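You operate a simulated robot arm through the tools that you are given. There is no shell and no other tool.

The job below is to be done with a simulated two-armed robot. You get a single attempt, and the scene is never put back.

TASK
Take the sponge and leave it on the free end of the centre plank. Then shut the clear drawer. Then take the white pot on the top of the steel lab table and put it away on the top of the mortar bench. Do these in the order given.

Only the result counts: the job must be done as asked and must still hold three seconds after the hand-in. Knocking over, shifting, dropping, spilling or breaking anything else fails it.

THE ROBOT
Two 7-joint arms with fingered hands on one trunk, on a base that moves. Base frame: it is fixed to the floor where the robot stands at the start and does not move with it; the origin is under the middle of the robot, x ahead of it, y to its left, z up. Units: m, degrees, N and s.
The left shoulder is at the start at [0.03, 0.12, 1.088], the right one opposite. With the tool pointing down near the work surface each hand reaches from about 0.26 to 0.7 m from the robot's upright axis, wherever it stands, measured 20 degrees to its own side. Places, roughly: clear drawer [0.6, -0.5, 0.9]; free end of the centre plank (17x24 cm) [-3.4, 2.5, 0.64]; top of the mortar bench [-1.5, -1.1, 0.8]. Payload 4 kg a hand.
The tool frame of a hand sits at the grasp point between the pads (the TCP): z along the fingers, y along the line on which they close. The tips reach 0.019 m beyond it. The gripper opens to 0.12 m; its body begins 0.053 m behind the TCP. The gripper is a hand of 3 fingers: y runs from the thumb to the fingers, the wrist lies at [0, 0, -0.219] in the tool frame, and closing takes about 1.5 s.
Orientation is that of the tool frame in the base frame, as [roll, pitch, yaw] about the fixed x, y, z axes, in that order (R = Rz(yaw) Ry(pitch) Rx(roll)). With the fingers straight down and closing along the base's y, the tool's x points along the base's -x, its y along +y and its z along -z.

THE INTERFACE
- The arms move only by the tool play_rows. It takes "left_steps", "right_steps" or both (then of equal length, played together; a hand with none holds still); each is text: rows parted by semicolons, each of 6 numbers parted by spaces: the turn, a rotation vector about the base's x, y, z in units of 6 degrees (1.0 is 6 degrees), then the shift along the base's x, y, z in units of 20 mm (1.0 is 20 mm). In form: rx ry rz tx ty tz; .... A call has 1 to 20 rows; each row shifts and turns the commanded pose from where the row before left it. "left_grip" and "right_grip" are, for a hand that has rows, the closure in counts, from 0 (fully open) to 255 (shut), set as the call begins (left out, the last holds). A call with a number of a shift or a turn outside -1 to 1 is refused whole. A row lasts 0.2 s, in which the tool goes at most 0.05 m and 8.6 degrees; a call with a longer step from one row to the next is refused whole, and so is a gripper value outside its range. A pose out of reach is approached as far as the arm can. The call stops where the force on the tool passes 40 N (or 10 N more than at its start, if that is more) or the arm is blocked; 0.2 s more then pass. The fingers move at their own pace (about 0.072 m/s each) and stop on an object; they squeeze with about 31 N. The grip force told is the motor's: it shows also when the fingers shut on nothing. Time passes only in rows, and 0.2 s behind the last, so rows that do not move let the fingers close. It gives the time, the measured TCP pose, the force on the tool (base axes), the opening and the grip force at its end, in the units of the frame above (readings bear some noise), with the torque about the TCP (base axes, N m) and any sound that the robot's microphone picked up.
- Cameras (640 x 400 px; columns grow to the right, rows downward): "scene" is now at [0.0302, -0.0228, 1.6311]; the picture's right is [-0.39, -0.92, 0.00], its down [-0.76, 0.32, -0.57] and it looks along [0.52, -0.22, -0.82] (base axes); focal length 255 px, centre (320, 200). "left" rides on the left gripper at [-0.066, -0.004, -0.079] in its tool frame; the picture's right is [0.05, -1.00, 0.00], its down [0.76, 0.04, -0.64] and it looks along [0.64, 0.03, 0.77] (tool axes); focal length 251 px, centre (320, 200). "right" rides on the right gripper at [0.066, -0.003, -0.079] in its tool frame; the picture's right is [0.05, 1.00, 0.00], its down [-0.76, 0.04, -0.64] and it looks along [-0.64, 0.03, 0.77] (tool axes); focal length 251 px, centre (320, 200). There is no depth. A picture from a camera that has moved, and an enlarged one, comes with that camera's place and axes in the base frame and with its lens. The place of the scene camera against the robot may be out by one fixed shift of up to 0.025 m in any direction.
- camera(camera): a new picture of that camera. The clock stands still meanwhile.
- raise_lower(by): moves the trunk up (or, below 0, down) by that many m; the arms and the scene camera ride with it, the base frame stays. It gives what a move gives, with no picture.
- drive_base(legs): drives the robot by 1 to 6 legs, each [ahead, turn to the left] in m and degrees, along the robot's own axes; the way and the turn of a leg run together, so that a leg with both is an arc; at most 1.5 m and 180 degrees a leg. The arms and the cameras ride along, it lands a little off, and it stops where it bumps. It gives what a move gives.
- move_fingers(finger1, finger2, thumb_bend, hand): sets how far each is bent, from 0 (flat) to 100 (curled in); at 30 the hand is open as for a grip, at 70 the pads meet at the TCP. One left out holds its place. A second passes; each finger stops where it meets its share of the squeeze, and holds until it gets a number again. A gripper value or a shape takes the hand back. It gives what a move gives, with no picture; readings hold the bend of each and the force on the fingers (four entries, about 0 where the hand has none), thumb and palm.
- hand_shape(shape, hand): the hand has 3 fingers and takes this shape, open, in about a second: jaw (thumb against the fingers, like two jaws); tri (thumb and two fingers); tip (a fingertip pinch); poke (one finger out to press); point (the index stretched); flat (the hand flat); cup (the hand cupped); fist (a fist). The gripper value then closes the fingers along that shape, each until it touches; the sizes above hold for jaw. It gives what a move gives, with no picture.
- pan_tilt(pan, tilt): turns the head with the scene camera to pan (to the left, within 120 degrees either way) and tilt (down, from -29 to 69), counted from straight ahead of the robot. It gives what a move gives.
- close_up(camera, box): a new picture of the part [left, top, right, bottom] of that camera's present view, enlarged. The clock stands still meanwhile.
- job_done(): hands the job in; it is judged then, once.

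Places have to be worked out from the pictures, the camera data and where the tool is seen. Open the grippers and draw the arms clear of the work before you hand the job in, unless the task says otherwise.

The tools are called after "Call:" by a JSON object that holds its "name" and its "arguments". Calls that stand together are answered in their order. play_rows: Moves the arms, as the interface text tells. Its arguments: {"type":"object","properties":{"left_steps":{"type":"string"},"left_grip":{"type":"number"},"right_steps":{"type":"string"},"right_grip":{"type":"number"}},"required":[]} The other tools are called the same way: raise_lower (by) moves the trunk up or down; hand_shape (shape, hand) gives the hand a shape; move_fingers (finger1, finger2, thumb_bend, hand) moves the fingers one by one; drive_base (legs) drives the base; pan_tilt (pan, tilt) turns the head that bears the scene camera; camera (camera) takes a picture; close_up (camera, box) takes an enlarged picture of a part of a camera's view; job_done () hands the job in.

At the start:

```text
time: 0.0
left_ee_pos: [0.4409, -0.0815, 1.1546]
left_ee_rot: [180.0, 0.0, 178.9]
left_force: [0.1, -0.1, 0.2]
left_moment: [0.01, -0.04, -0.01]
left_gripper_width: 0.1199
left_gripper_force: 0.2
left_shape: jaw
left_bend: [30.0, 30.0, 30.0]
left_finger forces: [0.0, 0.1, 0.0, 0.0, 0.1, 0.0]
right_ee_pos: [0.3306, -0.5012, 1.2092]
right_ee_rot: [180.0, 0.0, 178.9]
right_force: [0.2, 0.7, -0.1]
right_moment: [-0.01, 0.02, -0.01]
right_gripper_width: 0.1201
right_gripper_force: 0.1
right_shape: jaw
right_bend: [30.0, 30.0, 30.0]
right_finger forces: [0.0, 0.0, 0.0, 0.0, 0.0, 0.1]
trunk travel left (down, up): [-0.3, 0.24]
robot x, y, heading: [-0.0001, 0.0026, -0.0]
head pan, tilt (commanded): [-23.0, 55.5]
```

scene: 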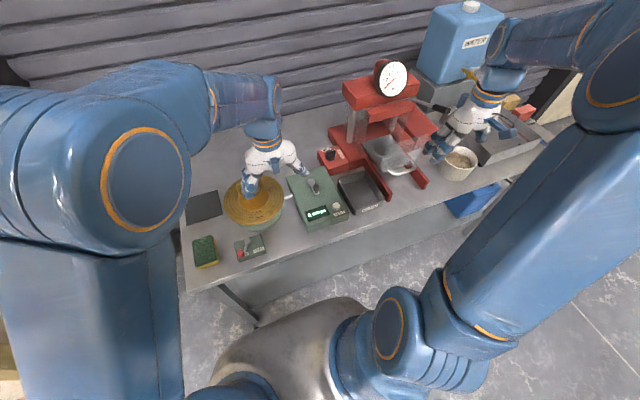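
right: 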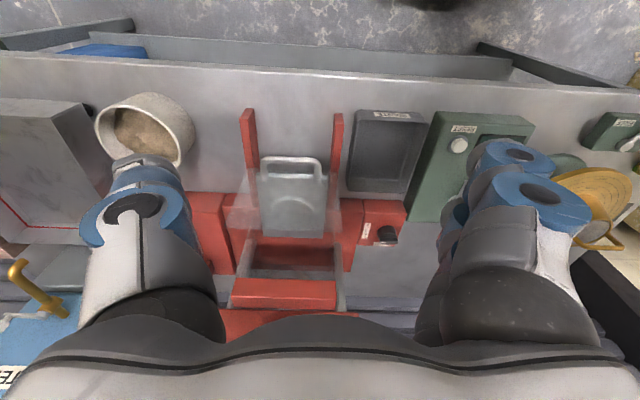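
left: 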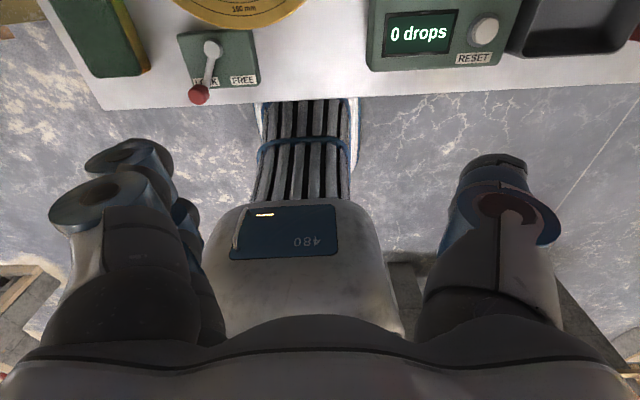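

I'll start by looking over the bench more closely before moving; the sponge appears at the left end of the bench near (0.47, 0.19).

Call:
{"name": "close_up", "arguments": {"camera": "scene", "box": [170, 160, 330, 280]}}

Call:
{"name": "close_up", "arguments": {"camera": "scene", "box": [300, 50, 560, 220]}}

Call:
{"name": "close_up", "arguments": {"camera": "right", "box": [180, 80, 480, 320]}}

```text
3.33 times, centred on (250, 220) of scene
camera zoom: at [0.0302, -0.0228, 1.6311], right [-0.39, -0.92, 0.0], down [-0.76, 0.32, -0.57], along [0.52, -0.22, -0.82], focal length 849 px, centre (553, 133)
```

zoom: 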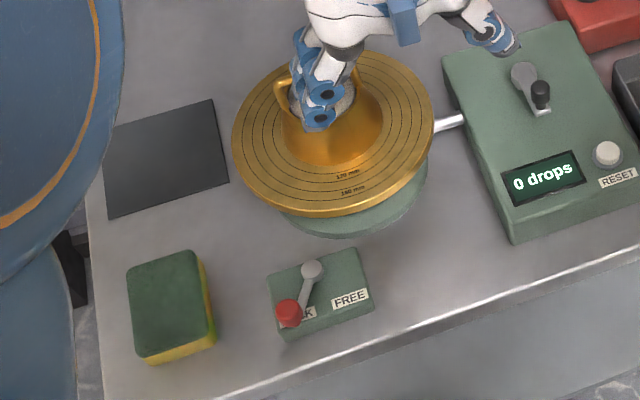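

```text
2.35 times, centred on (430, 135) of scene
camera zoom: at [0.0302, -0.0228, 1.6311], right [-0.39, -0.92, 0.0], down [-0.76, 0.32, -0.57], along [0.52, -0.22, -0.82], focal length 599 px, centre (61, 353)
```

zoom: 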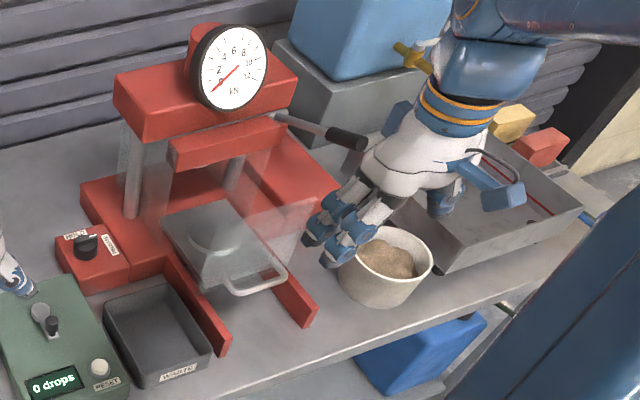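

```text
1.67 times, centred on (330, 200) of right
camera zoom: at [0.2659, -0.5045, 1.2894], right [-0.03, 1.0, 0.0], down [0.77, 0.03, 0.64], along [0.64, 0.02, -0.77], focal length 419 px, centre (303, 200)
```

zoom: 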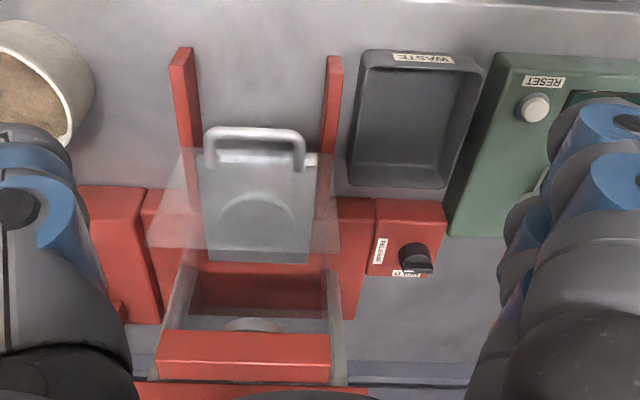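

The sponge (green over yellow) lies at the left front of the bench, and the clear drawer's handle faces me at the press. I'll look round the room with the head to learn where the plank, the mortar bench and other white pots are.

Call:
{"name": "pan_tilt", "arguments": {"pan": 110, "tilt": 20}}

Call:
{"name": "camera", "arguments": {"camera": "scene"}}

Call:
{"name": "pan_tilt", "arguments": {"pan": -110, "tilt": 20}}

Call:
{"name": "camera", "arguments": {"camera": "scene"}}

Call:
{"name": "pan_tilt", "arguments": {"pan": -50, "tilt": 30}}

Call:
{"name": "camera", "arguments": {"camera": "scene"}}

Call:
{"name": "pan_tilt", "arguments": {"pan": 40, "tilt": 30}}

Call:
{"name": "camera", "arguments": {"camera": "scene"}}

```text
time: 2.1
left_ee_pos: [0.4414, -0.0812, 1.156]
left_ee_rot: [179.9, -0.1, 178.8]
left_force: [-0.3, -0.9, 0.4]
left_moment: [0.03, 0.0, -0.01]
left_gripper_width: 0.1201
left_gripper_force: 0.0
left_shape: jaw
left_bend: [30.0, 30.0, 30.0]
left_finger forces: [0.0, 0.0, 0.0, 0.0, 0.0, 0.1]
right_ee_pos: [0.3302, -0.5007, 1.2093]
right_ee_rot: [180.0, 0.0, 178.8]
right_force: [0.1, 0.1, 0.0]
right_moment: [-0.01, 0.0, 0.0]
right_gripper_width: 0.1197
right_gripper_force: 0.0
right_shape: jaw
right_bend: [30.0, 30.0, 30.0]
right_finger forces: [0.0, 0.0, 0.1, 0.1, 0.0, 0.0]
trunk travel left (down, up): [-0.3, 0.24]
robot x, y, heading: [0.0014, 0.0026, 0.1]
head pan, tilt (commanded): [110.0, 20.0]
```

```text
taken
camera scene: at [-0.0675, 0.0927, 1.6839], right [0.94, 0.34, 0.0], down [0.12, -0.32, -0.94], along [-0.32, 0.88, -0.34], focal length 255 px, centre (320, 200)
```

scene: 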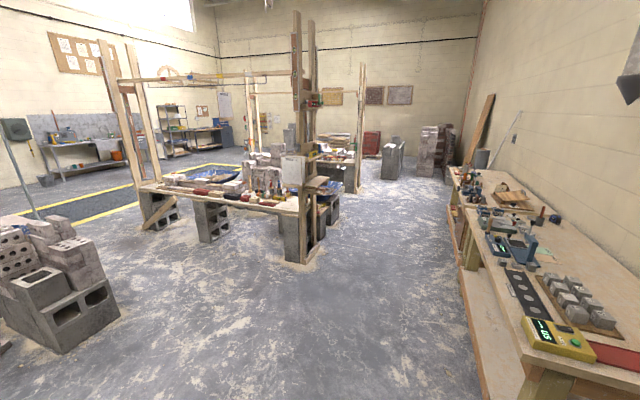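

```text
time: 5.3
left_ee_pos: [0.4418, -0.0809, 1.1556]
left_ee_rot: [180.0, 0.0, 178.9]
left_force: [0.2, -0.2, 0.3]
left_moment: [0.0, 0.02, 0.0]
left_gripper_width: 0.1199
left_gripper_force: 0.0
left_shape: jaw
left_bend: [30.0, 30.0, 30.0]
left_finger forces: [0.0, 0.0, 0.1, 0.0, 0.0, 0.0]
right_ee_pos: [0.3308, -0.5008, 1.2093]
right_ee_rot: [180.0, 0.0, 178.7]
right_force: [0.0, 0.2, 0.2]
right_moment: [0.02, 0.0, 0.02]
right_gripper_width: 0.1202
right_gripper_force: 0.1
right_shape: jaw
right_bend: [30.0, 30.0, 30.0]
right_finger forces: [0.0, 0.0, 0.0, 0.0, 0.0, 0.0]
trunk travel left (down, up): [-0.3, 0.24]
robot x, y, heading: [0.0002, -0.001, 0.0]
head pan, tilt (commanded): [-110.0, 20.0]
```

```text
taken
camera scene: at [-0.0675, -0.0823, 1.6839], right [-0.94, 0.34, 0.0], down [0.12, 0.32, -0.94], along [-0.32, -0.88, -0.34], focal length 255 px, centre (320, 200)
```

scene: 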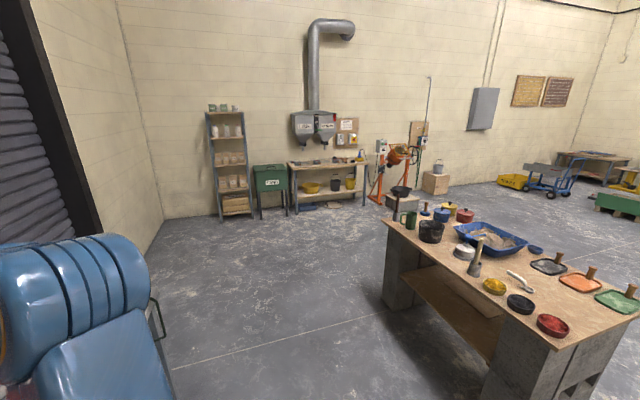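

```text
time: 6.6
left_ee_pos: [0.4417, -0.0809, 1.155]
left_ee_rot: [180.0, -0.1, 178.9]
left_force: [0.3, -0.2, -0.2]
left_moment: [-0.01, 0.01, 0.0]
left_gripper_width: 0.1199
left_gripper_force: 0.0
left_shape: jaw
left_bend: [30.0, 30.0, 30.0]
left_finger forces: [0.0, 0.1, 0.1, 0.1, 0.0, 0.0]
right_ee_pos: [0.3298, -0.5014, 1.2108]
right_ee_rot: [180.0, 0.0, 178.9]
right_force: [-0.5, 0.1, 0.2]
right_moment: [-0.01, 0.02, 0.01]
right_gripper_width: 0.12
right_gripper_force: 0.1
right_shape: jaw
right_bend: [30.0, 30.0, 30.0]
right_finger forces: [0.0, 0.0, 0.1, 0.0, 0.0, 0.1]
trunk travel left (down, up): [-0.3, 0.24]
robot x, y, heading: [0.0024, 0.0007, 0.2]
head pan, tilt (commanded): [-50.0, 30.0]
```

```text
taken
camera scene: at [0.0224, -0.0642, 1.6678], right [-0.77, -0.64, 0.0], down [-0.32, 0.38, -0.87], along [0.56, -0.66, -0.5], focal length 255 px, centre (320, 200)
```

scene: 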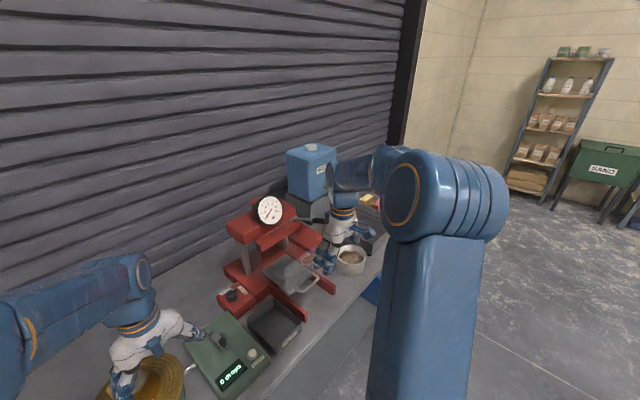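

```text
time: 8.3
left_ee_pos: [0.442, -0.0826, 1.155]
left_ee_rot: [180.0, 0.0, 178.9]
left_force: [0.0, 0.2, -0.7]
left_moment: [-0.03, 0.01, 0.0]
left_gripper_width: 0.1199
left_gripper_force: 0.1
left_shape: jaw
left_bend: [30.0, 30.0, 30.0]
left_finger forces: [0.0, 0.0, 0.0, 0.0, 0.0, 0.0]
right_ee_pos: [0.3317, -0.5019, 1.2102]
right_ee_rot: [-180.0, -0.1, 178.8]
right_force: [-0.4, 0.0, 0.3]
right_moment: [0.0, 0.01, -0.01]
right_gripper_width: 0.1198
right_gripper_force: 0.0
right_shape: jaw
right_bend: [30.0, 30.0, 30.0]
right_finger forces: [0.0, 0.0, 0.1, 0.1, 0.0, 0.1]
trunk travel left (down, up): [-0.3, 0.24]
robot x, y, heading: [0.0017, 0.0002, -0.1]
head pan, tilt (commanded): [40.0, 30.0]
```

```text
taken
camera scene: at [0.0337, 0.0633, 1.6678], right [0.64, -0.77, 0.0], down [-0.38, -0.32, -0.87], along [0.66, 0.56, -0.5], focal length 255 px, centre (320, 200)
```

scene: 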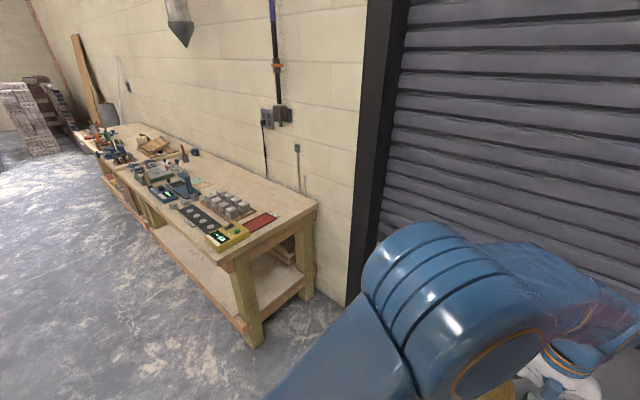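

Mortar bench is behind-right; the scaffold with the planks stands behind-left. Let me zoom on the scaffold to understand which is the centre plank.

Call:
{"name": "pan_tilt", "arguments": {"pan": 120, "tilt": 15}}

Call:
{"name": "close_up", "arguments": {"camera": "scene", "box": [180, 60, 420, 260]}}

Call:
{"name": "camera", "arguments": {"camera": "scene"}}

Call:
{"name": "pan_tilt", "arguments": {"pan": -23, "tilt": 55}}

```text
time: 9.8
left_ee_pos: [0.4418, -0.0818, 1.1555]
left_ee_rot: [180.0, 0.0, 178.7]
left_force: [0.6, 0.3, 0.6]
left_moment: [0.02, 0.0, 0.04]
left_gripper_width: 0.12
left_gripper_force: 0.1
left_shape: jaw
left_bend: [30.0, 30.0, 30.0]
left_finger forces: [0.0, 0.0, 0.0, 0.1, 0.1, 0.0]
right_ee_pos: [0.3293, -0.5014, 1.21]
right_ee_rot: [-179.9, -0.1, 178.8]
right_force: [-0.9, 0.1, -0.3]
right_moment: [0.01, 0.0, 0.03]
right_gripper_width: 0.1198
right_gripper_force: 0.0
right_shape: jaw
right_bend: [30.0, 30.0, 30.0]
right_finger forces: [0.0, 0.1, 0.0, 0.1, 0.1, 0.0]
trunk travel left (down, up): [-0.3, 0.24]
robot x, y, heading: [0.0005, 0.0022, 0.0]
head pan, tilt (commanded): [120.0, 15.0]
```

```text
2.00 times, centred on (300, 160) of scene
camera zoom: at [-0.0823, 0.0861, 1.692], right [0.87, 0.5, 0.0], down [0.13, -0.22, -0.97], along [-0.48, 0.84, -0.26], focal length 510 px, centre (360, 280)
```

zoom: 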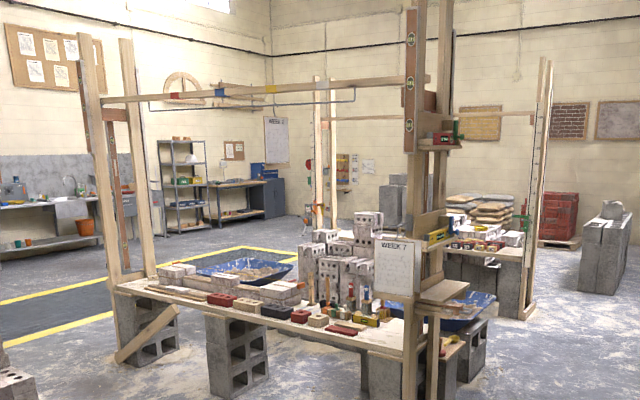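

```text
taken
camera scene: at [-0.0823, 0.0861, 1.692], right [0.87, 0.5, 0.0], down [0.13, -0.22, -0.97], along [-0.48, 0.84, -0.26], focal length 255 px, centre (320, 200)
```

scene: 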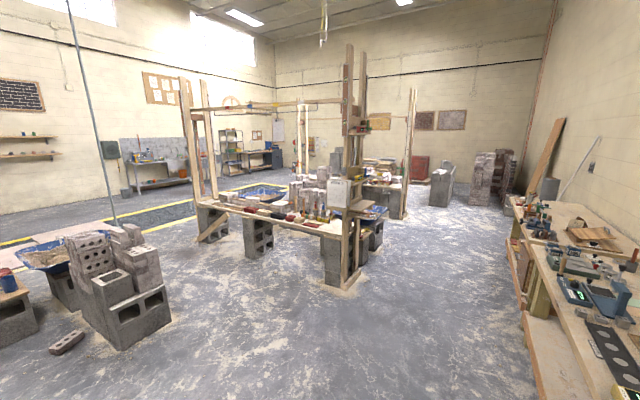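

```text
time: 12.1
left_ee_pos: [0.4409, -0.0825, 1.1555]
left_ee_rot: [179.9, 0.0, 178.8]
left_force: [-0.8, -0.2, 0.0]
left_moment: [-0.02, -0.01, -0.02]
left_gripper_width: 0.12
left_gripper_force: 0.0
left_shape: jaw
left_bend: [30.0, 30.0, 30.0]
left_finger forces: [0.0, 0.0, 0.0, 0.1, 0.1, 0.0]
right_ee_pos: [0.3308, -0.5006, 1.2096]
right_ee_rot: [180.0, 0.0, 178.8]
right_force: [-0.4, 0.0, 0.0]
right_moment: [0.0, -0.02, 0.01]
right_gripper_width: 0.1198
right_gripper_force: 0.0
right_shape: jaw
right_bend: [30.0, 30.0, 30.0]
right_finger forces: [0.0, 0.1, 0.1, 0.0, 0.1, 0.1]
trunk travel left (down, up): [-0.3, 0.24]
robot x, y, heading: [0.0011, -0.0024, 0.1]
head pan, tilt (commanded): [-23.0, 55.0]
```

The sponge's top works out at about x 0.42–0.52, y 0.155–0.218, z≈0.876, aligned with the base axes, so the left hand's default orientation (closing along y) fits. I move the left hand over it at height.

Call:
{"name": "play_rows", "arguments": {"left_steps": "0 0 0 0.1 0.96 0; 0 0 0 0.1 0.96 0; 0 0 0 0.1 0.96 0; 0 0 0 0.1 0.96 0; 0 0 0 0.1 0.96 0; 0 0 0 0.1 0.96 0; 0 0 0 0.1 0.96 0; 0 0 0 0.1 0.96 0; 0 0 0 0.1 0.96 0; 0 0 0 0.1 0.96 0; 0 0 0 0.1 0.96 0; 0 0 0 0.1 0.96 0; 0 0 0 0.1 0.96 0; 0 0 0 0.1 0.96 0; 0 0 0 0 0 -1; 0 0 0 0 0 -1; 0 0 0 0 0 -1; 0 0 0 0 0 -1; 0 0 0 0 0 -1", "left_grip": 50}}

Call:
{"name": "camera", "arguments": {"camera": "left"}}

Call:
{"name": "camera", "arguments": {"camera": "scene"}}

```text
time: 16.1
left_ee_pos: [0.4705, 0.1878, 1.0557]
left_ee_rot: [180.0, 0.0, 178.7]
left_force: [-0.6, 0.7, -0.8]
left_moment: [0.01, 0.01, -0.01]
left_gripper_width: 0.0967
left_gripper_force: 0.2
left_shape: jaw
left_bend: [25.0, 25.0, 11.0]
left_finger forces: [0.0, 0.0, 0.0, 0.0, 0.0, 0.0]
right_ee_pos: [0.3312, -0.5013, 1.2097]
right_ee_rot: [-180.0, 0.1, 178.8]
right_force: [0.4, 0.4, 0.5]
right_moment: [-0.01, 0.02, 0.0]
right_gripper_width: 0.12
right_gripper_force: 0.1
right_shape: jaw
right_bend: [30.0, 30.0, 30.0]
right_finger forces: [0.0, 0.0, 0.0, 0.0, 0.1, 0.0]
trunk travel left (down, up): [-0.3, 0.24]
robot x, y, heading: [0.0009, 0.0028, -0.0]
head pan, tilt (commanded): [-23.0, 55.0]
```

```text
taken
camera left: at [0.5367, 0.1829, 1.1351], right [-0.07, -1.0, 0.0], down [-0.76, 0.06, 0.64], along [-0.64, 0.05, -0.77], focal length 251 px, centre (320, 200)
```

left: 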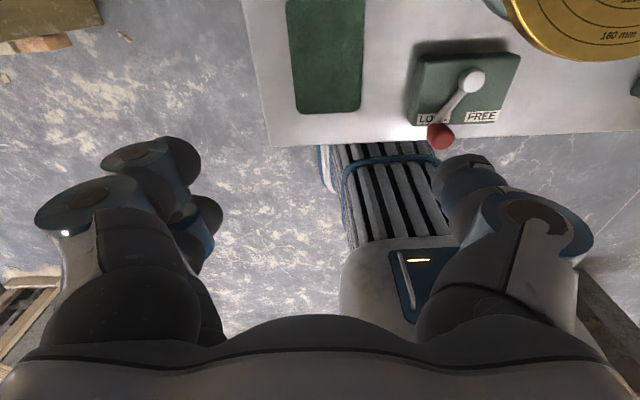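

```text
taken
camera scene: at [0.0312, -0.0229, 1.6317], right [-0.39, -0.92, 0.0], down [-0.75, 0.32, -0.57], along [0.53, -0.22, -0.82], focal length 255 px, centre (320, 200)
```

scene: 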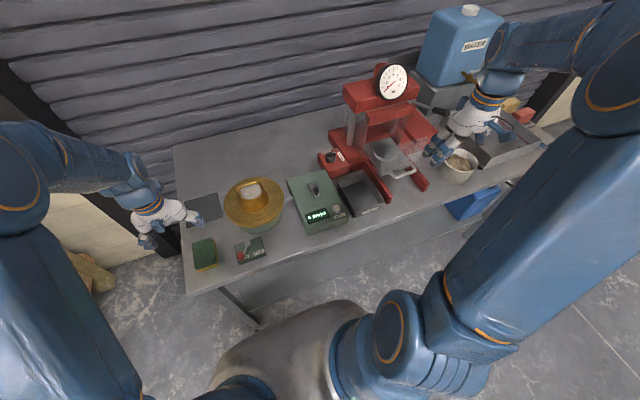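

Sponge sits centred between the fingers laterally (y≈0.186); its centre in x looks nearer 0.485. I shift slightly forward and lower to z≈0.95 to check the height.

Call:
{"name": "play_rows", "arguments": {"left_steps": "0 0 0 0.3 0 -0.9; 0 0 0 0.3 0 -0.9; 0 0 0 0 0 -0.9; 0 0 0 0 0 -0.9; 0 0 0 0 0 -0.9"}}

Call:
{"name": "camera", "arguments": {"camera": "left"}}

Call:
{"name": "close_up", "arguments": {"camera": "scene", "box": [120, 160, 280, 290]}}

```text
time: 17.2
left_ee_pos: [0.4811, 0.1873, 0.9663]
left_ee_rot: [180.0, 0.0, 178.8]
left_force: [-1.0, 0.6, 0.0]
left_moment: [-0.04, -0.02, -0.01]
left_gripper_width: 0.0967
left_gripper_force: 0.0
left_shape: jaw
left_bend: [25.0, 25.0, 11.0]
left_finger forces: [0.0, 0.0, 0.1, 0.1, 0.0, 0.1]
right_ee_pos: [0.3316, -0.5012, 1.2099]
right_ee_rot: [180.0, 0.0, 178.8]
right_force: [0.4, 0.3, -0.2]
right_moment: [-0.03, -0.02, 0.0]
right_gripper_width: 0.1199
right_gripper_force: 0.1
right_shape: jaw
right_bend: [30.0, 30.0, 30.0]
right_finger forces: [0.0, 0.1, 0.0, 0.0, 0.0, 0.1]
trunk travel left (down, up): [-0.3, 0.24]
robot x, y, heading: [0.0037, -0.0004, 0.0]
head pan, tilt (commanded): [-23.0, 55.0]
```

```text
taken
camera left: at [0.5469, 0.1826, 1.0452], right [-0.08, -1.0, 0.0], down [-0.76, 0.06, 0.64], along [-0.64, 0.05, -0.77], focal length 251 px, centre (320, 200)
```

left: 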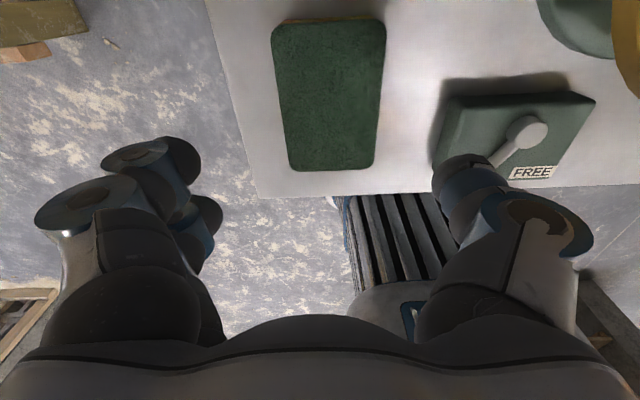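

```text
3.08 times, centred on (200, 225) of scene
camera zoom: at [0.0311, -0.0229, 1.6317], right [-0.39, -0.92, 0.0], down [-0.75, 0.32, -0.57], along [0.53, -0.22, -0.82], focal length 784 px, centre (689, 123)
```

zoom: 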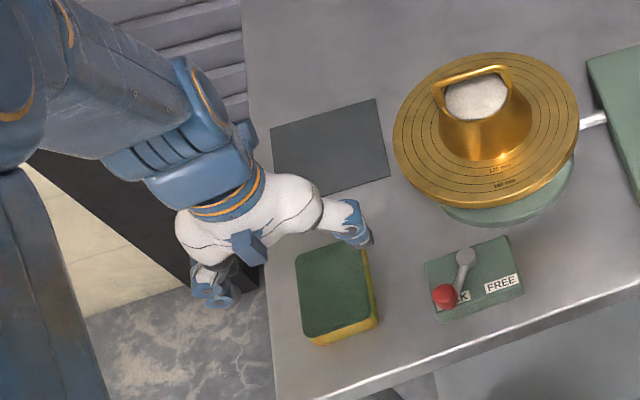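

From two views the sponge's top is at z≈0.88, centre near (0.487, 0.180). I shift 7 mm right, go forward a little and descend to TCP z≈0.878, then check.

Call:
{"name": "play_rows", "arguments": {"left_steps": "0 0 0 0.3 -0.35 0; 0 0 0 0 0 -0.8; 0 0 0 0 0 -0.8; 0 0 0 0 0 -0.8; 0 0 0 0 0 -0.7; 0 0 0 0 0 -0.7; 0 0 0 0 0 -0.6"}}

Call:
{"name": "camera", "arguments": {"camera": "left"}}

Call:
{"name": "close_up", "arguments": {"camera": "scene", "box": [120, 160, 280, 290]}}

```text
time: 18.9
left_ee_pos: [0.4869, 0.1807, 0.8761]
left_ee_rot: [-179.9, 0.0, 178.7]
left_force: [-0.5, 0.3, -0.3]
left_moment: [-0.01, 0.0, 0.01]
left_gripper_width: 0.0967
left_gripper_force: 0.1
left_shape: jaw
left_bend: [25.0, 25.0, 11.0]
left_finger forces: [0.0, 0.0, 0.0, 0.0, 0.1, 0.0]
right_ee_pos: [0.3295, -0.502, 1.2093]
right_ee_rot: [180.0, -0.1, 178.8]
right_force: [0.0, -0.3, -0.1]
right_moment: [0.05, 0.0, -0.03]
right_gripper_width: 0.12
right_gripper_force: 0.0
right_shape: jaw
right_bend: [30.0, 30.0, 30.0]
right_finger forces: [0.0, 0.0, 0.0, 0.0, 0.0, 0.0]
trunk travel left (down, up): [-0.3, 0.24]
robot x, y, heading: [-0.0028, 0.0005, 0.2]
head pan, tilt (commanded): [-23.0, 55.0]
```

```text
taken
camera left: at [0.5535, 0.1748, 0.9553], right [-0.08, -1.0, 0.0], down [-0.76, 0.06, 0.64], along [-0.64, 0.05, -0.77], focal length 251 px, centre (320, 200)
```

left: 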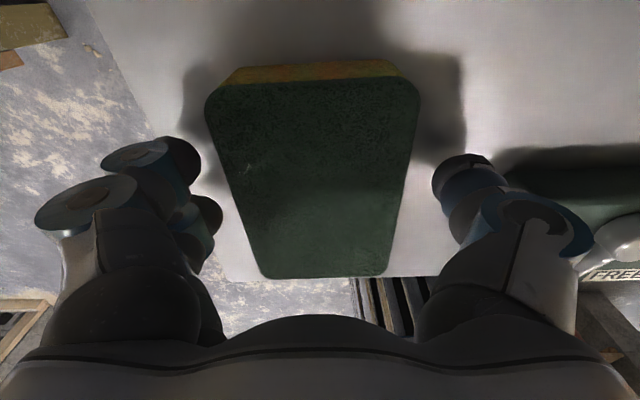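

```text
3.08 times, centred on (200, 225) of scene
camera zoom: at [0.031, -0.0229, 1.6317], right [-0.39, -0.92, 0.0], down [-0.75, 0.32, -0.57], along [0.53, -0.22, -0.82], focal length 784 px, centre (689, 123)
```

zoom: 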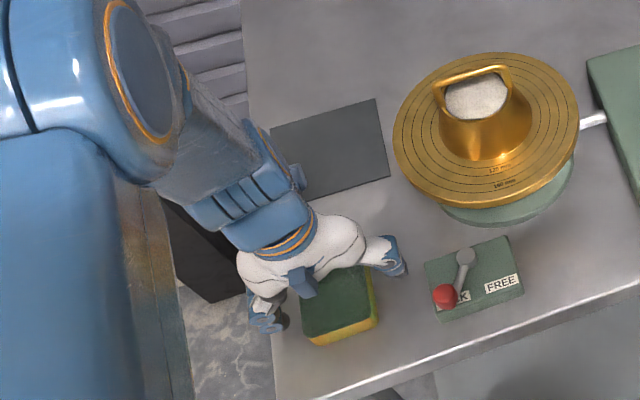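

The sponge is centred between the fingers with its top at z≈0.880. I lower 4 mm more and close on it.

Call:
{"name": "play_rows", "arguments": {"left_steps": "0 0 0 0 0 -0.25; 0 0 0 0 0 0; 0 0 0 0 0 0; 0 0 0 0 0 0; 0 0 0 0 0 0; 0 0 0 0 0 0; 0 0 0 0 0 0; 0 0 0 0 0 0; 0 0 0 0 0 0; 0 0 0 0 0 0", "left_grip": 220}}

Call:
{"name": "camera", "arguments": {"camera": "left"}}

```text
time: 21.1
left_ee_pos: [0.4878, 0.1792, 0.8717]
left_ee_rot: [-180.0, 0.0, 178.8]
left_force: [0.4, 0.4, 0.0]
left_moment: [0.01, 0.01, -0.01]
left_gripper_width: 0.0581
left_gripper_force: 31.6
left_shape: jaw
left_bend: [34.0, 34.0, 95.0]
left_finger forces: [14.0, 14.1, 0.0, 0.1, 28.0, 0.0]
right_ee_pos: [0.3312, -0.5024, 1.2084]
right_ee_rot: [180.0, 0.0, 178.8]
right_force: [-0.3, -0.4, 1.5]
right_moment: [-0.01, 0.0, -0.01]
right_gripper_width: 0.1203
right_gripper_force: 0.1
right_shape: jaw
right_bend: [30.0, 30.0, 30.0]
right_finger forces: [0.0, 0.1, 0.0, 0.1, 0.1, 0.0]
trunk travel left (down, up): [-0.3, 0.24]
robot x, y, heading: [-0.0026, 0.0039, -0.1]
head pan, tilt (commanded): [-23.0, 55.0]
```

```text
taken
camera left: at [0.5529, 0.1746, 0.951], right [-0.08, -1.0, 0.0], down [-0.76, 0.06, 0.64], along [-0.64, 0.05, -0.77], focal length 251 px, centre (320, 200)
```

left: 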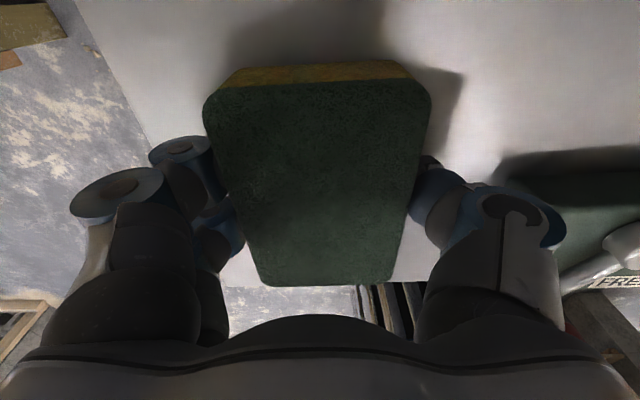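

The grip reads 31.6 N at 58 mm width, so the sponge is held. I lift it straight up about 0.2 m.

Call:
{"name": "play_rows", "arguments": {"left_steps": "0 0 0 0 0 0.5; 0 0 0 0 0 0.8; 0 0 0 0 0 1; 0 0 0 0 0 1; 0 0 0 0 0 1; 0 0 0 0 0 1; 0 0 0 0 0 1; 0 0 0 0 0 1; 0 0 0 0 0 1; 0 0 0 0 0 1; 0 0 0 0 0 1; 0 0 0 0 0 1; 0 0 0 0 0 0"}}

Call:
{"name": "camera", "arguments": {"camera": "left"}}

Call:
{"name": "camera", "arguments": {"camera": "scene"}}

```text
time: 23.9
left_ee_pos: [0.4878, 0.1776, 1.0992]
left_ee_rot: [-179.9, 0.0, 178.8]
left_force: [0.3, 0.2, 0.4]
left_moment: [0.0, -0.02, -0.07]
left_gripper_width: 0.0578
left_gripper_force: 30.8
left_shape: jaw
left_bend: [34.0, 34.0, 95.0]
left_finger forces: [14.0, 14.0, 0.0, 0.1, 27.9, 0.0]
right_ee_pos: [0.3315, -0.5018, 1.2103]
right_ee_rot: [-180.0, 0.0, 178.8]
right_force: [0.1, 0.7, -0.2]
right_moment: [0.02, -0.02, -0.02]
right_gripper_width: 0.1198
right_gripper_force: 0.0
right_shape: jaw
right_bend: [30.0, 30.0, 30.0]
right_finger forces: [0.0, 0.1, 0.1, 0.0, 0.0, 0.0]
trunk travel left (down, up): [-0.3, 0.24]
robot x, y, heading: [-0.0032, 0.0024, -0.2]
head pan, tilt (commanded): [-23.0, 55.0]
```

```text
taken
camera left: at [0.554, 0.1736, 1.1794], right [-0.07, -1.0, 0.0], down [-0.76, 0.06, 0.64], along [-0.64, 0.05, -0.77], focal length 251 px, centre (320, 200)
```

left: 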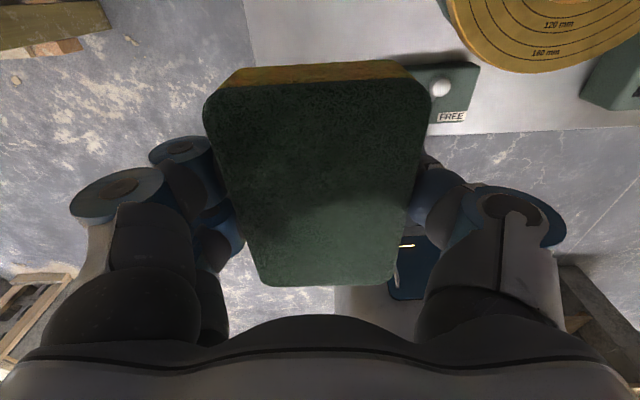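

```text
taken
camera scene: at [0.0311, -0.023, 1.6317], right [-0.39, -0.92, 0.0], down [-0.75, 0.32, -0.57], along [0.53, -0.22, -0.82], focal length 255 px, centre (320, 200)
```

scene: 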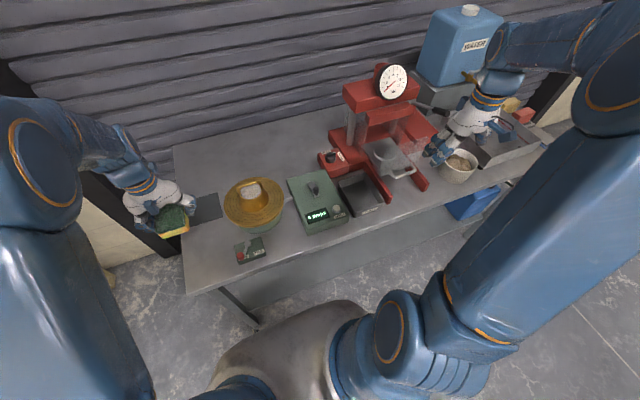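

The sponge is lifted and steady. I back the robot away from the bench before turning toward the scaffold.

Call:
{"name": "drive_base", "arguments": {"legs": [[-0.45, 0]]}}

Call:
{"name": "drive_base", "arguments": {"legs": [[0, 60], [0, 62]]}}

Call:
{"name": "pan_tilt", "arguments": {"pan": 20, "tilt": 20}}

Call:
{"name": "camera", "arguments": {"camera": "scene"}}

```text
time: 26.6
left_ee_pos: [0.0389, 0.1806, 1.1007]
left_ee_rot: [-180.0, 0.0, 178.8]
left_force: [0.8, 0.7, 0.2]
left_moment: [-0.02, -0.01, 0.03]
left_gripper_width: 0.0582
left_gripper_force: 31.2
left_shape: jaw
left_bend: [34.0, 34.0, 95.0]
left_finger forces: [14.0, 14.0, 0.0, 0.1, 28.0, 0.0]
right_ee_pos: [-0.1167, -0.5013, 1.2106]
right_ee_rot: [-179.9, 0.0, 179.0]
right_force: [0.1, 0.4, -0.1]
right_moment: [0.01, 0.0, 0.04]
right_gripper_width: 0.12
right_gripper_force: 0.1
right_shape: jaw
right_bend: [30.0, 30.0, 30.0]
right_finger forces: [0.0, 0.0, 0.0, 0.0, 0.0, 0.1]
trunk travel left (down, up): [-0.3, 0.24]
robot x, y, heading: [-0.4491, 0.0007, 0.1]
head pan, tilt (commanded): [-23.0, 55.0]
```

```text
time: 29.0
left_ee_pos: [-0.2493, 0.4806, 1.0999]
left_ee_rot: [-179.9, 0.1, -133.6]
left_force: [0.0, 0.0, -0.1]
left_moment: [-0.04, -0.01, -0.01]
left_gripper_width: 0.0578
left_gripper_force: 30.8
left_shape: jaw
left_bend: [35.0, 35.0, 95.0]
left_finger forces: [14.2, 15.1, 0.0, 0.0, 29.3, 0.0]
right_ee_pos: [0.148, -0.0946, 1.2101]
right_ee_rot: [-179.7, 0.0, -133.6]
right_force: [-0.3, 0.8, 0.0]
right_moment: [-0.05, -0.03, 0.0]
right_gripper_width: 0.1201
right_gripper_force: 0.1
right_shape: jaw
right_bend: [30.0, 30.0, 30.0]
right_finger forces: [0.0, 0.0, 0.1, 0.0, 0.1, 0.0]
trunk travel left (down, up): [-0.3, 0.24]
robot x, y, heading: [-0.4049, -0.0374, 49.1]
head pan, tilt (commanded): [-23.0, 55.0]
stopped in leg 1: the robot was blocked; the commanded pose is now the measured one
```

```text
time: 30.1
left_ee_pos: [-0.248, 0.478, 1.0998]
left_ee_rot: [180.0, 0.0, -133.7]
left_force: [0.0, 0.3, -0.7]
left_moment: [0.0, -0.02, -0.02]
left_gripper_width: 0.058
left_gripper_force: 31.7
left_shape: jaw
left_bend: [35.0, 35.0, 95.0]
left_finger forces: [14.2, 15.0, 0.0, 0.1, 29.3, 0.0]
right_ee_pos: [0.1491, -0.0965, 1.2107]
right_ee_rot: [-179.9, 0.0, -133.5]
right_force: [0.1, 0.5, -0.3]
right_moment: [-0.02, 0.02, 0.02]
right_gripper_width: 0.12
right_gripper_force: 0.0
right_shape: jaw
right_bend: [30.0, 30.0, 30.0]
right_finger forces: [0.0, 0.0, 0.0, 0.0, 0.0, 0.0]
trunk travel left (down, up): [-0.3, 0.24]
robot x, y, heading: [-0.4113, -0.0358, 49.6]
head pan, tilt (commanded): [20.0, 20.0]
```

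```text
taken
camera scene: at [-0.4047, 0.039, 1.6837], right [0.93, -0.36, 0.0], down [-0.12, -0.32, -0.94], along [0.33, 0.88, -0.34], focal length 255 px, centre (320, 200)
```

scene: 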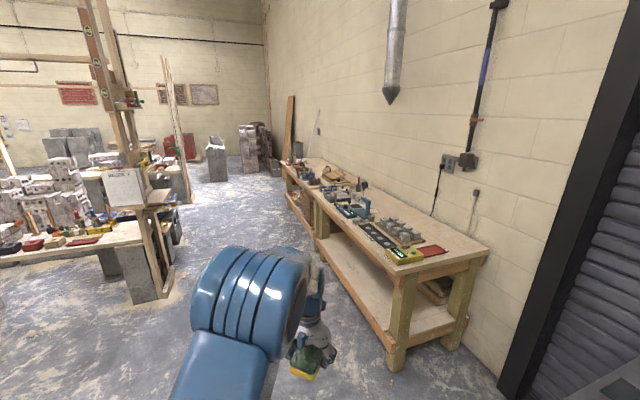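

The turn was blocked at 49°, so something touched. I look around the robot at close range before trying anything further.

Call:
{"name": "pan_tilt", "arguments": {"pan": -45, "tilt": 60}}

Call:
{"name": "camera", "arguments": {"camera": "scene"}}

Call:
{"name": "pan_tilt", "arguments": {"pan": -115, "tilt": 55}}

Call:
{"name": "camera", "arguments": {"camera": "scene"}}

Call:
{"name": "pan_tilt", "arguments": {"pan": 115, "tilt": 55}}

Call:
{"name": "camera", "arguments": {"camera": "scene"}}

Call:
{"name": "camera", "arguments": {"camera": "left"}}

Call:
{"name": "camera", "arguments": {"camera": "right"}}

```text
time: 31.5
left_ee_pos: [-0.2491, 0.4787, 1.1]
left_ee_rot: [180.0, 0.0, -133.6]
left_force: [-0.6, -0.8, -0.5]
left_moment: [0.04, 0.0, 0.03]
left_gripper_width: 0.0579
left_gripper_force: 31.0
left_shape: jaw
left_bend: [35.0, 35.0, 95.0]
left_finger forces: [14.2, 15.2, 0.1, 0.0, 29.3, 0.0]
right_ee_pos: [0.149, -0.0972, 1.2109]
right_ee_rot: [-180.0, 0.0, -133.6]
right_force: [0.4, -0.5, 0.8]
right_moment: [0.05, -0.01, -0.01]
right_gripper_width: 0.1201
right_gripper_force: 0.0
right_shape: jaw
right_bend: [30.0, 30.0, 30.0]
right_finger forces: [0.0, 0.1, 0.1, 0.0, 0.0, 0.0]
trunk travel left (down, up): [-0.3, 0.24]
robot x, y, heading: [-0.4096, -0.038, 49.2]
head pan, tilt (commanded): [-45.0, 60.0]
```

```text
taken
camera scene: at [-0.3712, -0.0434, 1.6257], right [0.07, -1.0, 0.0], down [-0.86, -0.06, -0.5], along [0.5, 0.04, -0.87], focal length 255 px, centre (320, 200)
```

scene: 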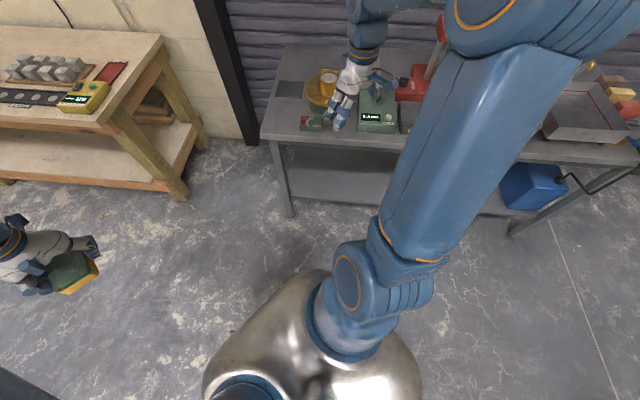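

```text
time: 32.9
left_ee_pos: [-0.2482, 0.4779, 1.0994]
left_ee_rot: [180.0, 0.0, -133.6]
left_force: [0.4, -0.3, 0.3]
left_moment: [-0.02, 0.01, -0.03]
left_gripper_width: 0.0581
left_gripper_force: 31.6
left_shape: jaw
left_bend: [35.0, 35.0, 95.0]
left_finger forces: [14.2, 15.2, 0.1, 0.1, 29.4, 0.0]
right_ee_pos: [0.1495, -0.0963, 1.21]
right_ee_rot: [-179.9, -0.1, -133.6]
right_force: [0.3, -0.2, -1.3]
right_moment: [-0.02, 0.05, -0.01]
right_gripper_width: 0.1198
right_gripper_force: 0.0
right_shape: jaw
right_bend: [30.0, 30.0, 30.0]
right_finger forces: [0.0, 0.1, 0.0, 0.1, 0.0, 0.1]
trunk travel left (down, up): [-0.3, 0.24]
robot x, y, heading: [-0.4097, -0.0356, 49.3]
head pan, tilt (commanded): [-115.0, 55.0]
```

```text
taken
camera scene: at [-0.4081, -0.1141, 1.6318], right [-0.91, -0.41, 0.0], down [-0.34, 0.75, -0.57], along [0.23, -0.52, -0.82], focal length 255 px, centre (320, 200)
```

scene: 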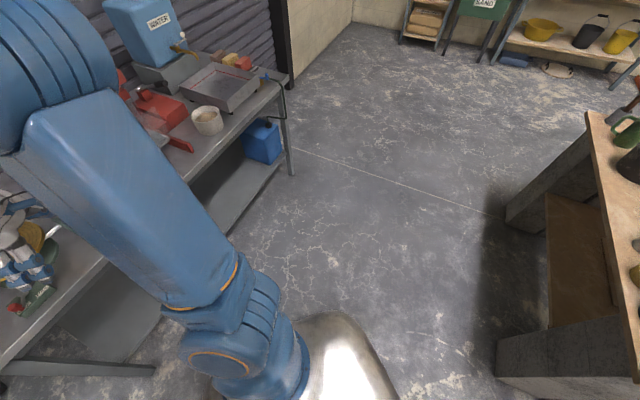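

```text
time: 36.2
left_ee_pos: [-0.2477, 0.4781, 1.1002]
left_ee_rot: [-180.0, 0.0, -133.6]
left_force: [-0.9, 0.4, -0.5]
left_moment: [0.02, 0.0, 0.0]
left_gripper_width: 0.0578
left_gripper_force: 31.2
left_shape: jaw
left_bend: [35.0, 35.0, 95.0]
left_finger forces: [14.2, 15.1, 0.0, 0.0, 29.4, 0.0]
right_ee_pos: [0.1479, -0.0973, 1.2099]
right_ee_rot: [-179.9, 0.0, -133.6]
right_force: [1.7, 0.2, -0.1]
right_moment: [0.01, -0.01, -0.02]
right_gripper_width: 0.1199
right_gripper_force: 0.1
right_shape: jaw
right_bend: [30.0, 30.0, 30.0]
right_finger forces: [0.0, 0.0, 0.0, 0.0, 0.0, 0.0]
trunk travel left (down, up): [-0.3, 0.24]
robot x, y, heading: [-0.406, -0.0376, 49.2]
head pan, tilt (commanded): [115.0, 55.0]
```

```text
taken
camera scene: at [-0.507, -0.0287, 1.6318], right [0.27, 0.96, 0.0], down [0.79, -0.22, -0.57], along [-0.55, 0.16, -0.82], focal length 255 px, centre (320, 200)
```

scene: 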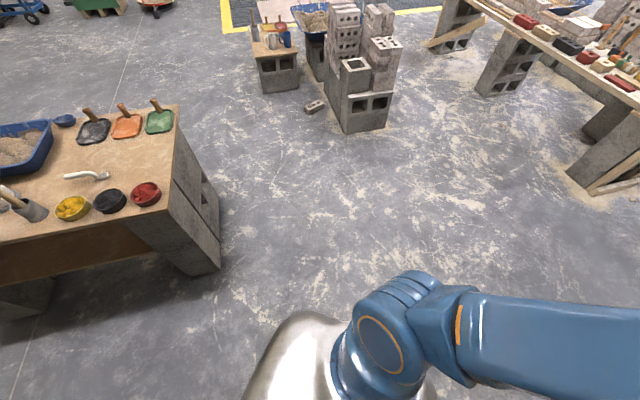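

```text
taken
camera left: at [-0.2, 0.5234, 1.1793], right [0.69, -0.73, 0.0], down [-0.56, -0.52, 0.64], along [-0.47, -0.44, -0.77], focal length 251 px, centre (320, 200)
```

left: 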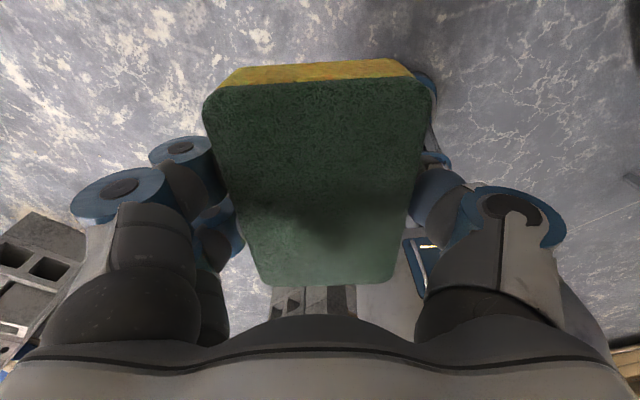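

```text
taken
camera right: at [0.1076, -0.1479, 1.2895], right [-0.76, 0.65, 0.0], down [0.5, 0.58, 0.64], along [0.42, 0.49, -0.77], focal length 251 px, centre (320, 200)
```

right: 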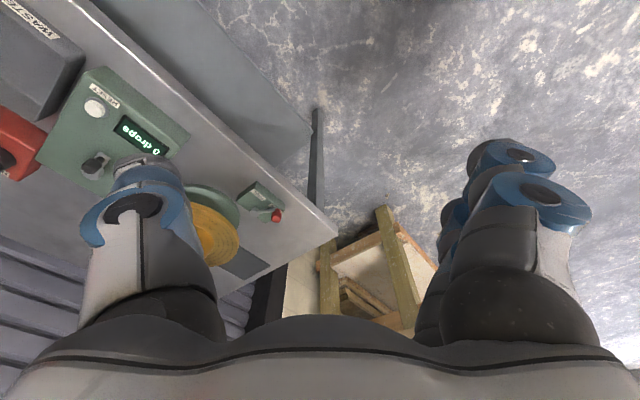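

No obvious contact is visible yet. I check the floor close to the robot's left and front with the head tilted fully down, and zoom on the sponge.

Call:
{"name": "pan_tilt", "arguments": {"pan": 75, "tilt": 69}}

Call:
{"name": "camera", "arguments": {"camera": "scene"}}

Call:
{"name": "pan_tilt", "arguments": {"pan": 0, "tilt": 69}}

Call:
{"name": "camera", "arguments": {"camera": "scene"}}

Call:
{"name": "pan_tilt", "arguments": {"pan": -80, "tilt": 69}}

Call:
{"name": "camera", "arguments": {"camera": "scene"}}

Call:
{"name": "close_up", "arguments": {"camera": "left", "box": [180, 40, 480, 300]}}

```text
time: 37.2
left_ee_pos: [-0.2484, 0.4787, 1.0988]
left_ee_rot: [180.0, 0.0, -133.6]
left_force: [0.7, -0.3, 0.3]
left_moment: [0.01, 0.01, -0.02]
left_gripper_width: 0.0581
left_gripper_force: 30.6
left_shape: jaw
left_bend: [35.0, 35.0, 95.0]
left_finger forces: [14.2, 15.1, 0.0, 0.0, 29.3, 0.1]
right_ee_pos: [0.1485, -0.0981, 1.2089]
right_ee_rot: [-179.9, -0.1, -133.5]
right_force: [-0.3, 0.4, -0.2]
right_moment: [-0.02, 0.01, -0.01]
right_gripper_width: 0.1201
right_gripper_force: 0.1
right_shape: jaw
right_bend: [30.0, 30.0, 30.0]
right_finger forces: [0.0, 0.1, 0.0, 0.0, 0.0, 0.0]
trunk travel left (down, up): [-0.3, 0.24]
robot x, y, heading: [-0.4036, -0.037, 49.3]
head pan, tilt (commanded): [75.0, 68.8]
```

```text
taken
camera scene: at [-0.4692, -0.0021, 1.6163], right [0.83, 0.56, 0.0], down [0.52, -0.77, -0.36], along [-0.2, 0.3, -0.93], focal length 255 px, centre (320, 200)
```

scene: 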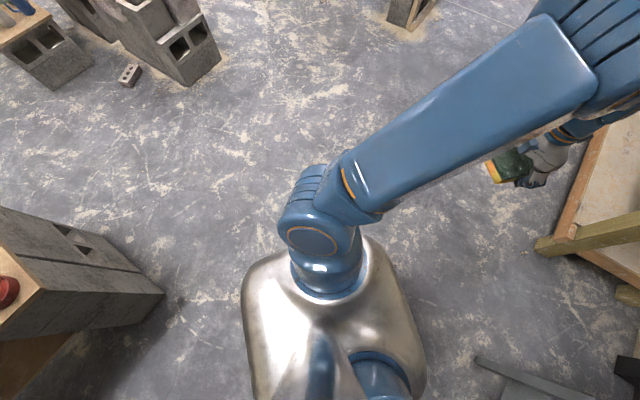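

```text
time: 38.7
left_ee_pos: [-0.2482, 0.4788, 1.0998]
left_ee_rot: [-180.0, 0.1, -133.6]
left_force: [0.7, 0.7, -0.1]
left_moment: [0.02, 0.0, -0.03]
left_gripper_width: 0.0579
left_gripper_force: 30.9
left_shape: jaw
left_bend: [35.0, 35.0, 95.0]
left_finger forces: [14.2, 15.0, 0.0, 0.0, 29.3, 0.1]
right_ee_pos: [0.1494, -0.0963, 1.2095]
right_ee_rot: [-180.0, 0.0, -133.6]
right_force: [0.0, -0.3, 0.5]
right_moment: [-0.02, -0.02, 0.03]
right_gripper_width: 0.1201
right_gripper_force: 0.1
right_shape: jaw
right_bend: [30.0, 30.0, 30.0]
right_finger forces: [0.1, 0.0, 0.0, 0.1, 0.1, 0.0]
trunk travel left (down, up): [-0.3, 0.24]
robot x, y, heading: [-0.407, -0.0387, 49.1]
head pan, tilt (commanded): [0.0, 68.8]
```

```text
taken
camera scene: at [-0.4012, -0.006, 1.6163], right [0.76, -0.65, 0.0], down [-0.61, -0.71, -0.36], along [0.24, 0.27, -0.93], focal length 255 px, centre (320, 200)
```

scene: 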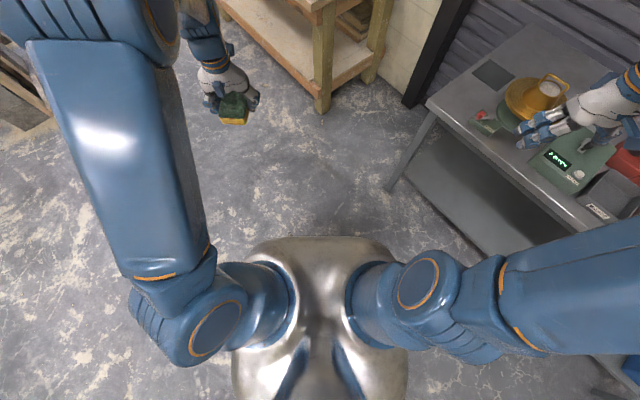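

```text
time: 40.2
left_ee_pos: [-0.2484, 0.4786, 1.1007]
left_ee_rot: [180.0, 0.0, -133.6]
left_force: [0.1, -0.3, 0.8]
left_moment: [0.02, 0.0, 0.03]
left_gripper_width: 0.0579
left_gripper_force: 31.2
left_shape: jaw
left_bend: [35.0, 35.0, 95.0]
left_finger forces: [14.3, 15.1, 0.0, 0.0, 29.3, 0.0]
right_ee_pos: [0.1488, -0.0975, 1.2103]
right_ee_rot: [-179.8, 0.0, -133.6]
right_force: [0.0, 0.0, -0.8]
right_moment: [0.03, 0.0, 0.02]
right_gripper_width: 0.1201
right_gripper_force: 0.0
right_shape: jaw
right_bend: [30.0, 30.0, 30.0]
right_finger forces: [0.0, 0.0, 0.0, 0.1, 0.1, 0.0]
trunk travel left (down, up): [-0.3, 0.24]
robot x, y, heading: [-0.4099, -0.0391, 49.1]
head pan, tilt (commanded): [-80.0, 68.8]
```

```text
taken
camera scene: at [-0.3896, -0.077, 1.6163], right [-0.51, -0.86, 0.0], down [-0.8, 0.48, -0.36], along [0.31, -0.19, -0.93], focal length 255 px, centre (320, 200)
```

scene: 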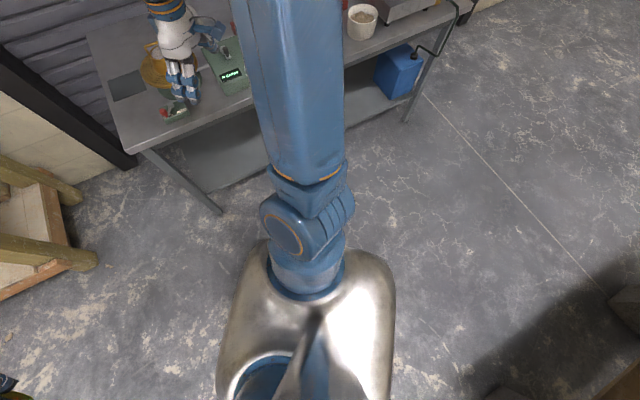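

```text
1.54 times, centred on (330, 170) of left
camera zoom: at [-0.2, 0.5234, 1.1793], right [0.69, -0.73, 0.0], down [-0.56, -0.52, 0.64], along [-0.47, -0.44, -0.77], focal length 387 px, centre (305, 246)
```

zoom: 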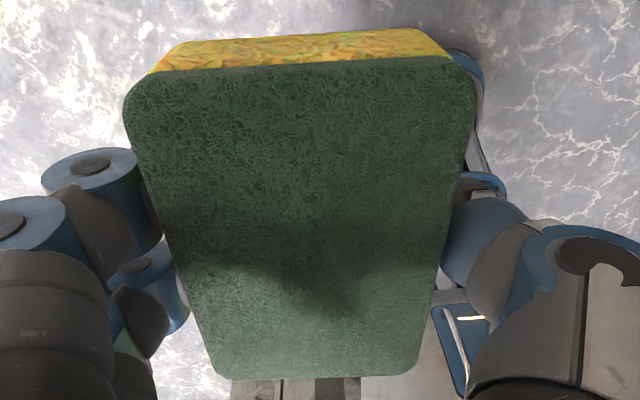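

I see no object touching the robot anywhere, and the sponge is unmoved. I try a small 10° turn to test whether the block is real.

Call:
{"name": "drive_base", "arguments": {"legs": [[0, 10]]}}

```text
time: 41.3
left_ee_pos: [-0.3397, 0.4994, 1.1003]
left_ee_rot: [-180.0, 0.0, -123.6]
left_force: [-0.1, 0.2, 0.5]
left_moment: [0.03, 0.03, 0.03]
left_gripper_width: 0.0578
left_gripper_force: 31.0
left_shape: jaw
left_bend: [35.0, 35.0, 95.0]
left_finger forces: [14.2, 15.1, 0.1, 0.0, 29.3, 0.1]
right_ee_pos: [0.1503, 0.0028, 1.2097]
right_ee_rot: [-179.9, 0.1, -123.7]
right_force: [1.4, -0.1, -0.1]
right_moment: [0.04, 0.03, 0.01]
right_gripper_width: 0.1203
right_gripper_force: 0.0
right_shape: jaw
right_bend: [30.0, 30.0, 30.0]
right_finger forces: [0.0, 0.1, 0.1, 0.1, 0.1, 0.0]
trunk travel left (down, up): [-0.3, 0.24]
robot x, y, heading: [-0.4023, -0.0468, 58.9]
head pan, tilt (commanded): [-80.0, 68.8]
```

The 10° turn went freely. I continue turning in smaller legs.

Call:
{"name": "drive_base", "arguments": {"legs": [[0, 20], [0, 20], [0, 20]]}}

```text
time: 44.1
left_ee_pos: [-0.6978, 0.4136, 1.0995]
left_ee_rot: [-179.9, 0.1, -84.4]
left_force: [-0.1, 0.1, -1.0]
left_moment: [0.02, -0.06, 0.0]
left_gripper_width: 0.0576
left_gripper_force: 31.3
left_shape: jaw
left_bend: [35.0, 35.0, 95.0]
left_finger forces: [14.8, 15.1, 0.0, 0.0, 29.9, 0.0]
right_ee_pos: [-0.0041, 0.3399, 1.2112]
right_ee_rot: [-179.7, 0.1, -84.4]
right_force: [0.0, 1.0, 0.8]
right_moment: [-0.03, 0.01, -0.03]
right_gripper_width: 0.1198
right_gripper_force: 0.0
right_shape: jaw
right_bend: [30.0, 30.0, 30.0]
right_finger forces: [0.0, 0.1, 0.0, 0.0, 0.1, 0.1]
trunk travel left (down, up): [-0.3, 0.24]
robot x, y, heading: [-0.351, -0.0382, 98.6]
head pan, tilt (commanded): [-80.0, 68.8]
stopped in leg 2: the robot was blocked; the commanded pose is now the measured one
```

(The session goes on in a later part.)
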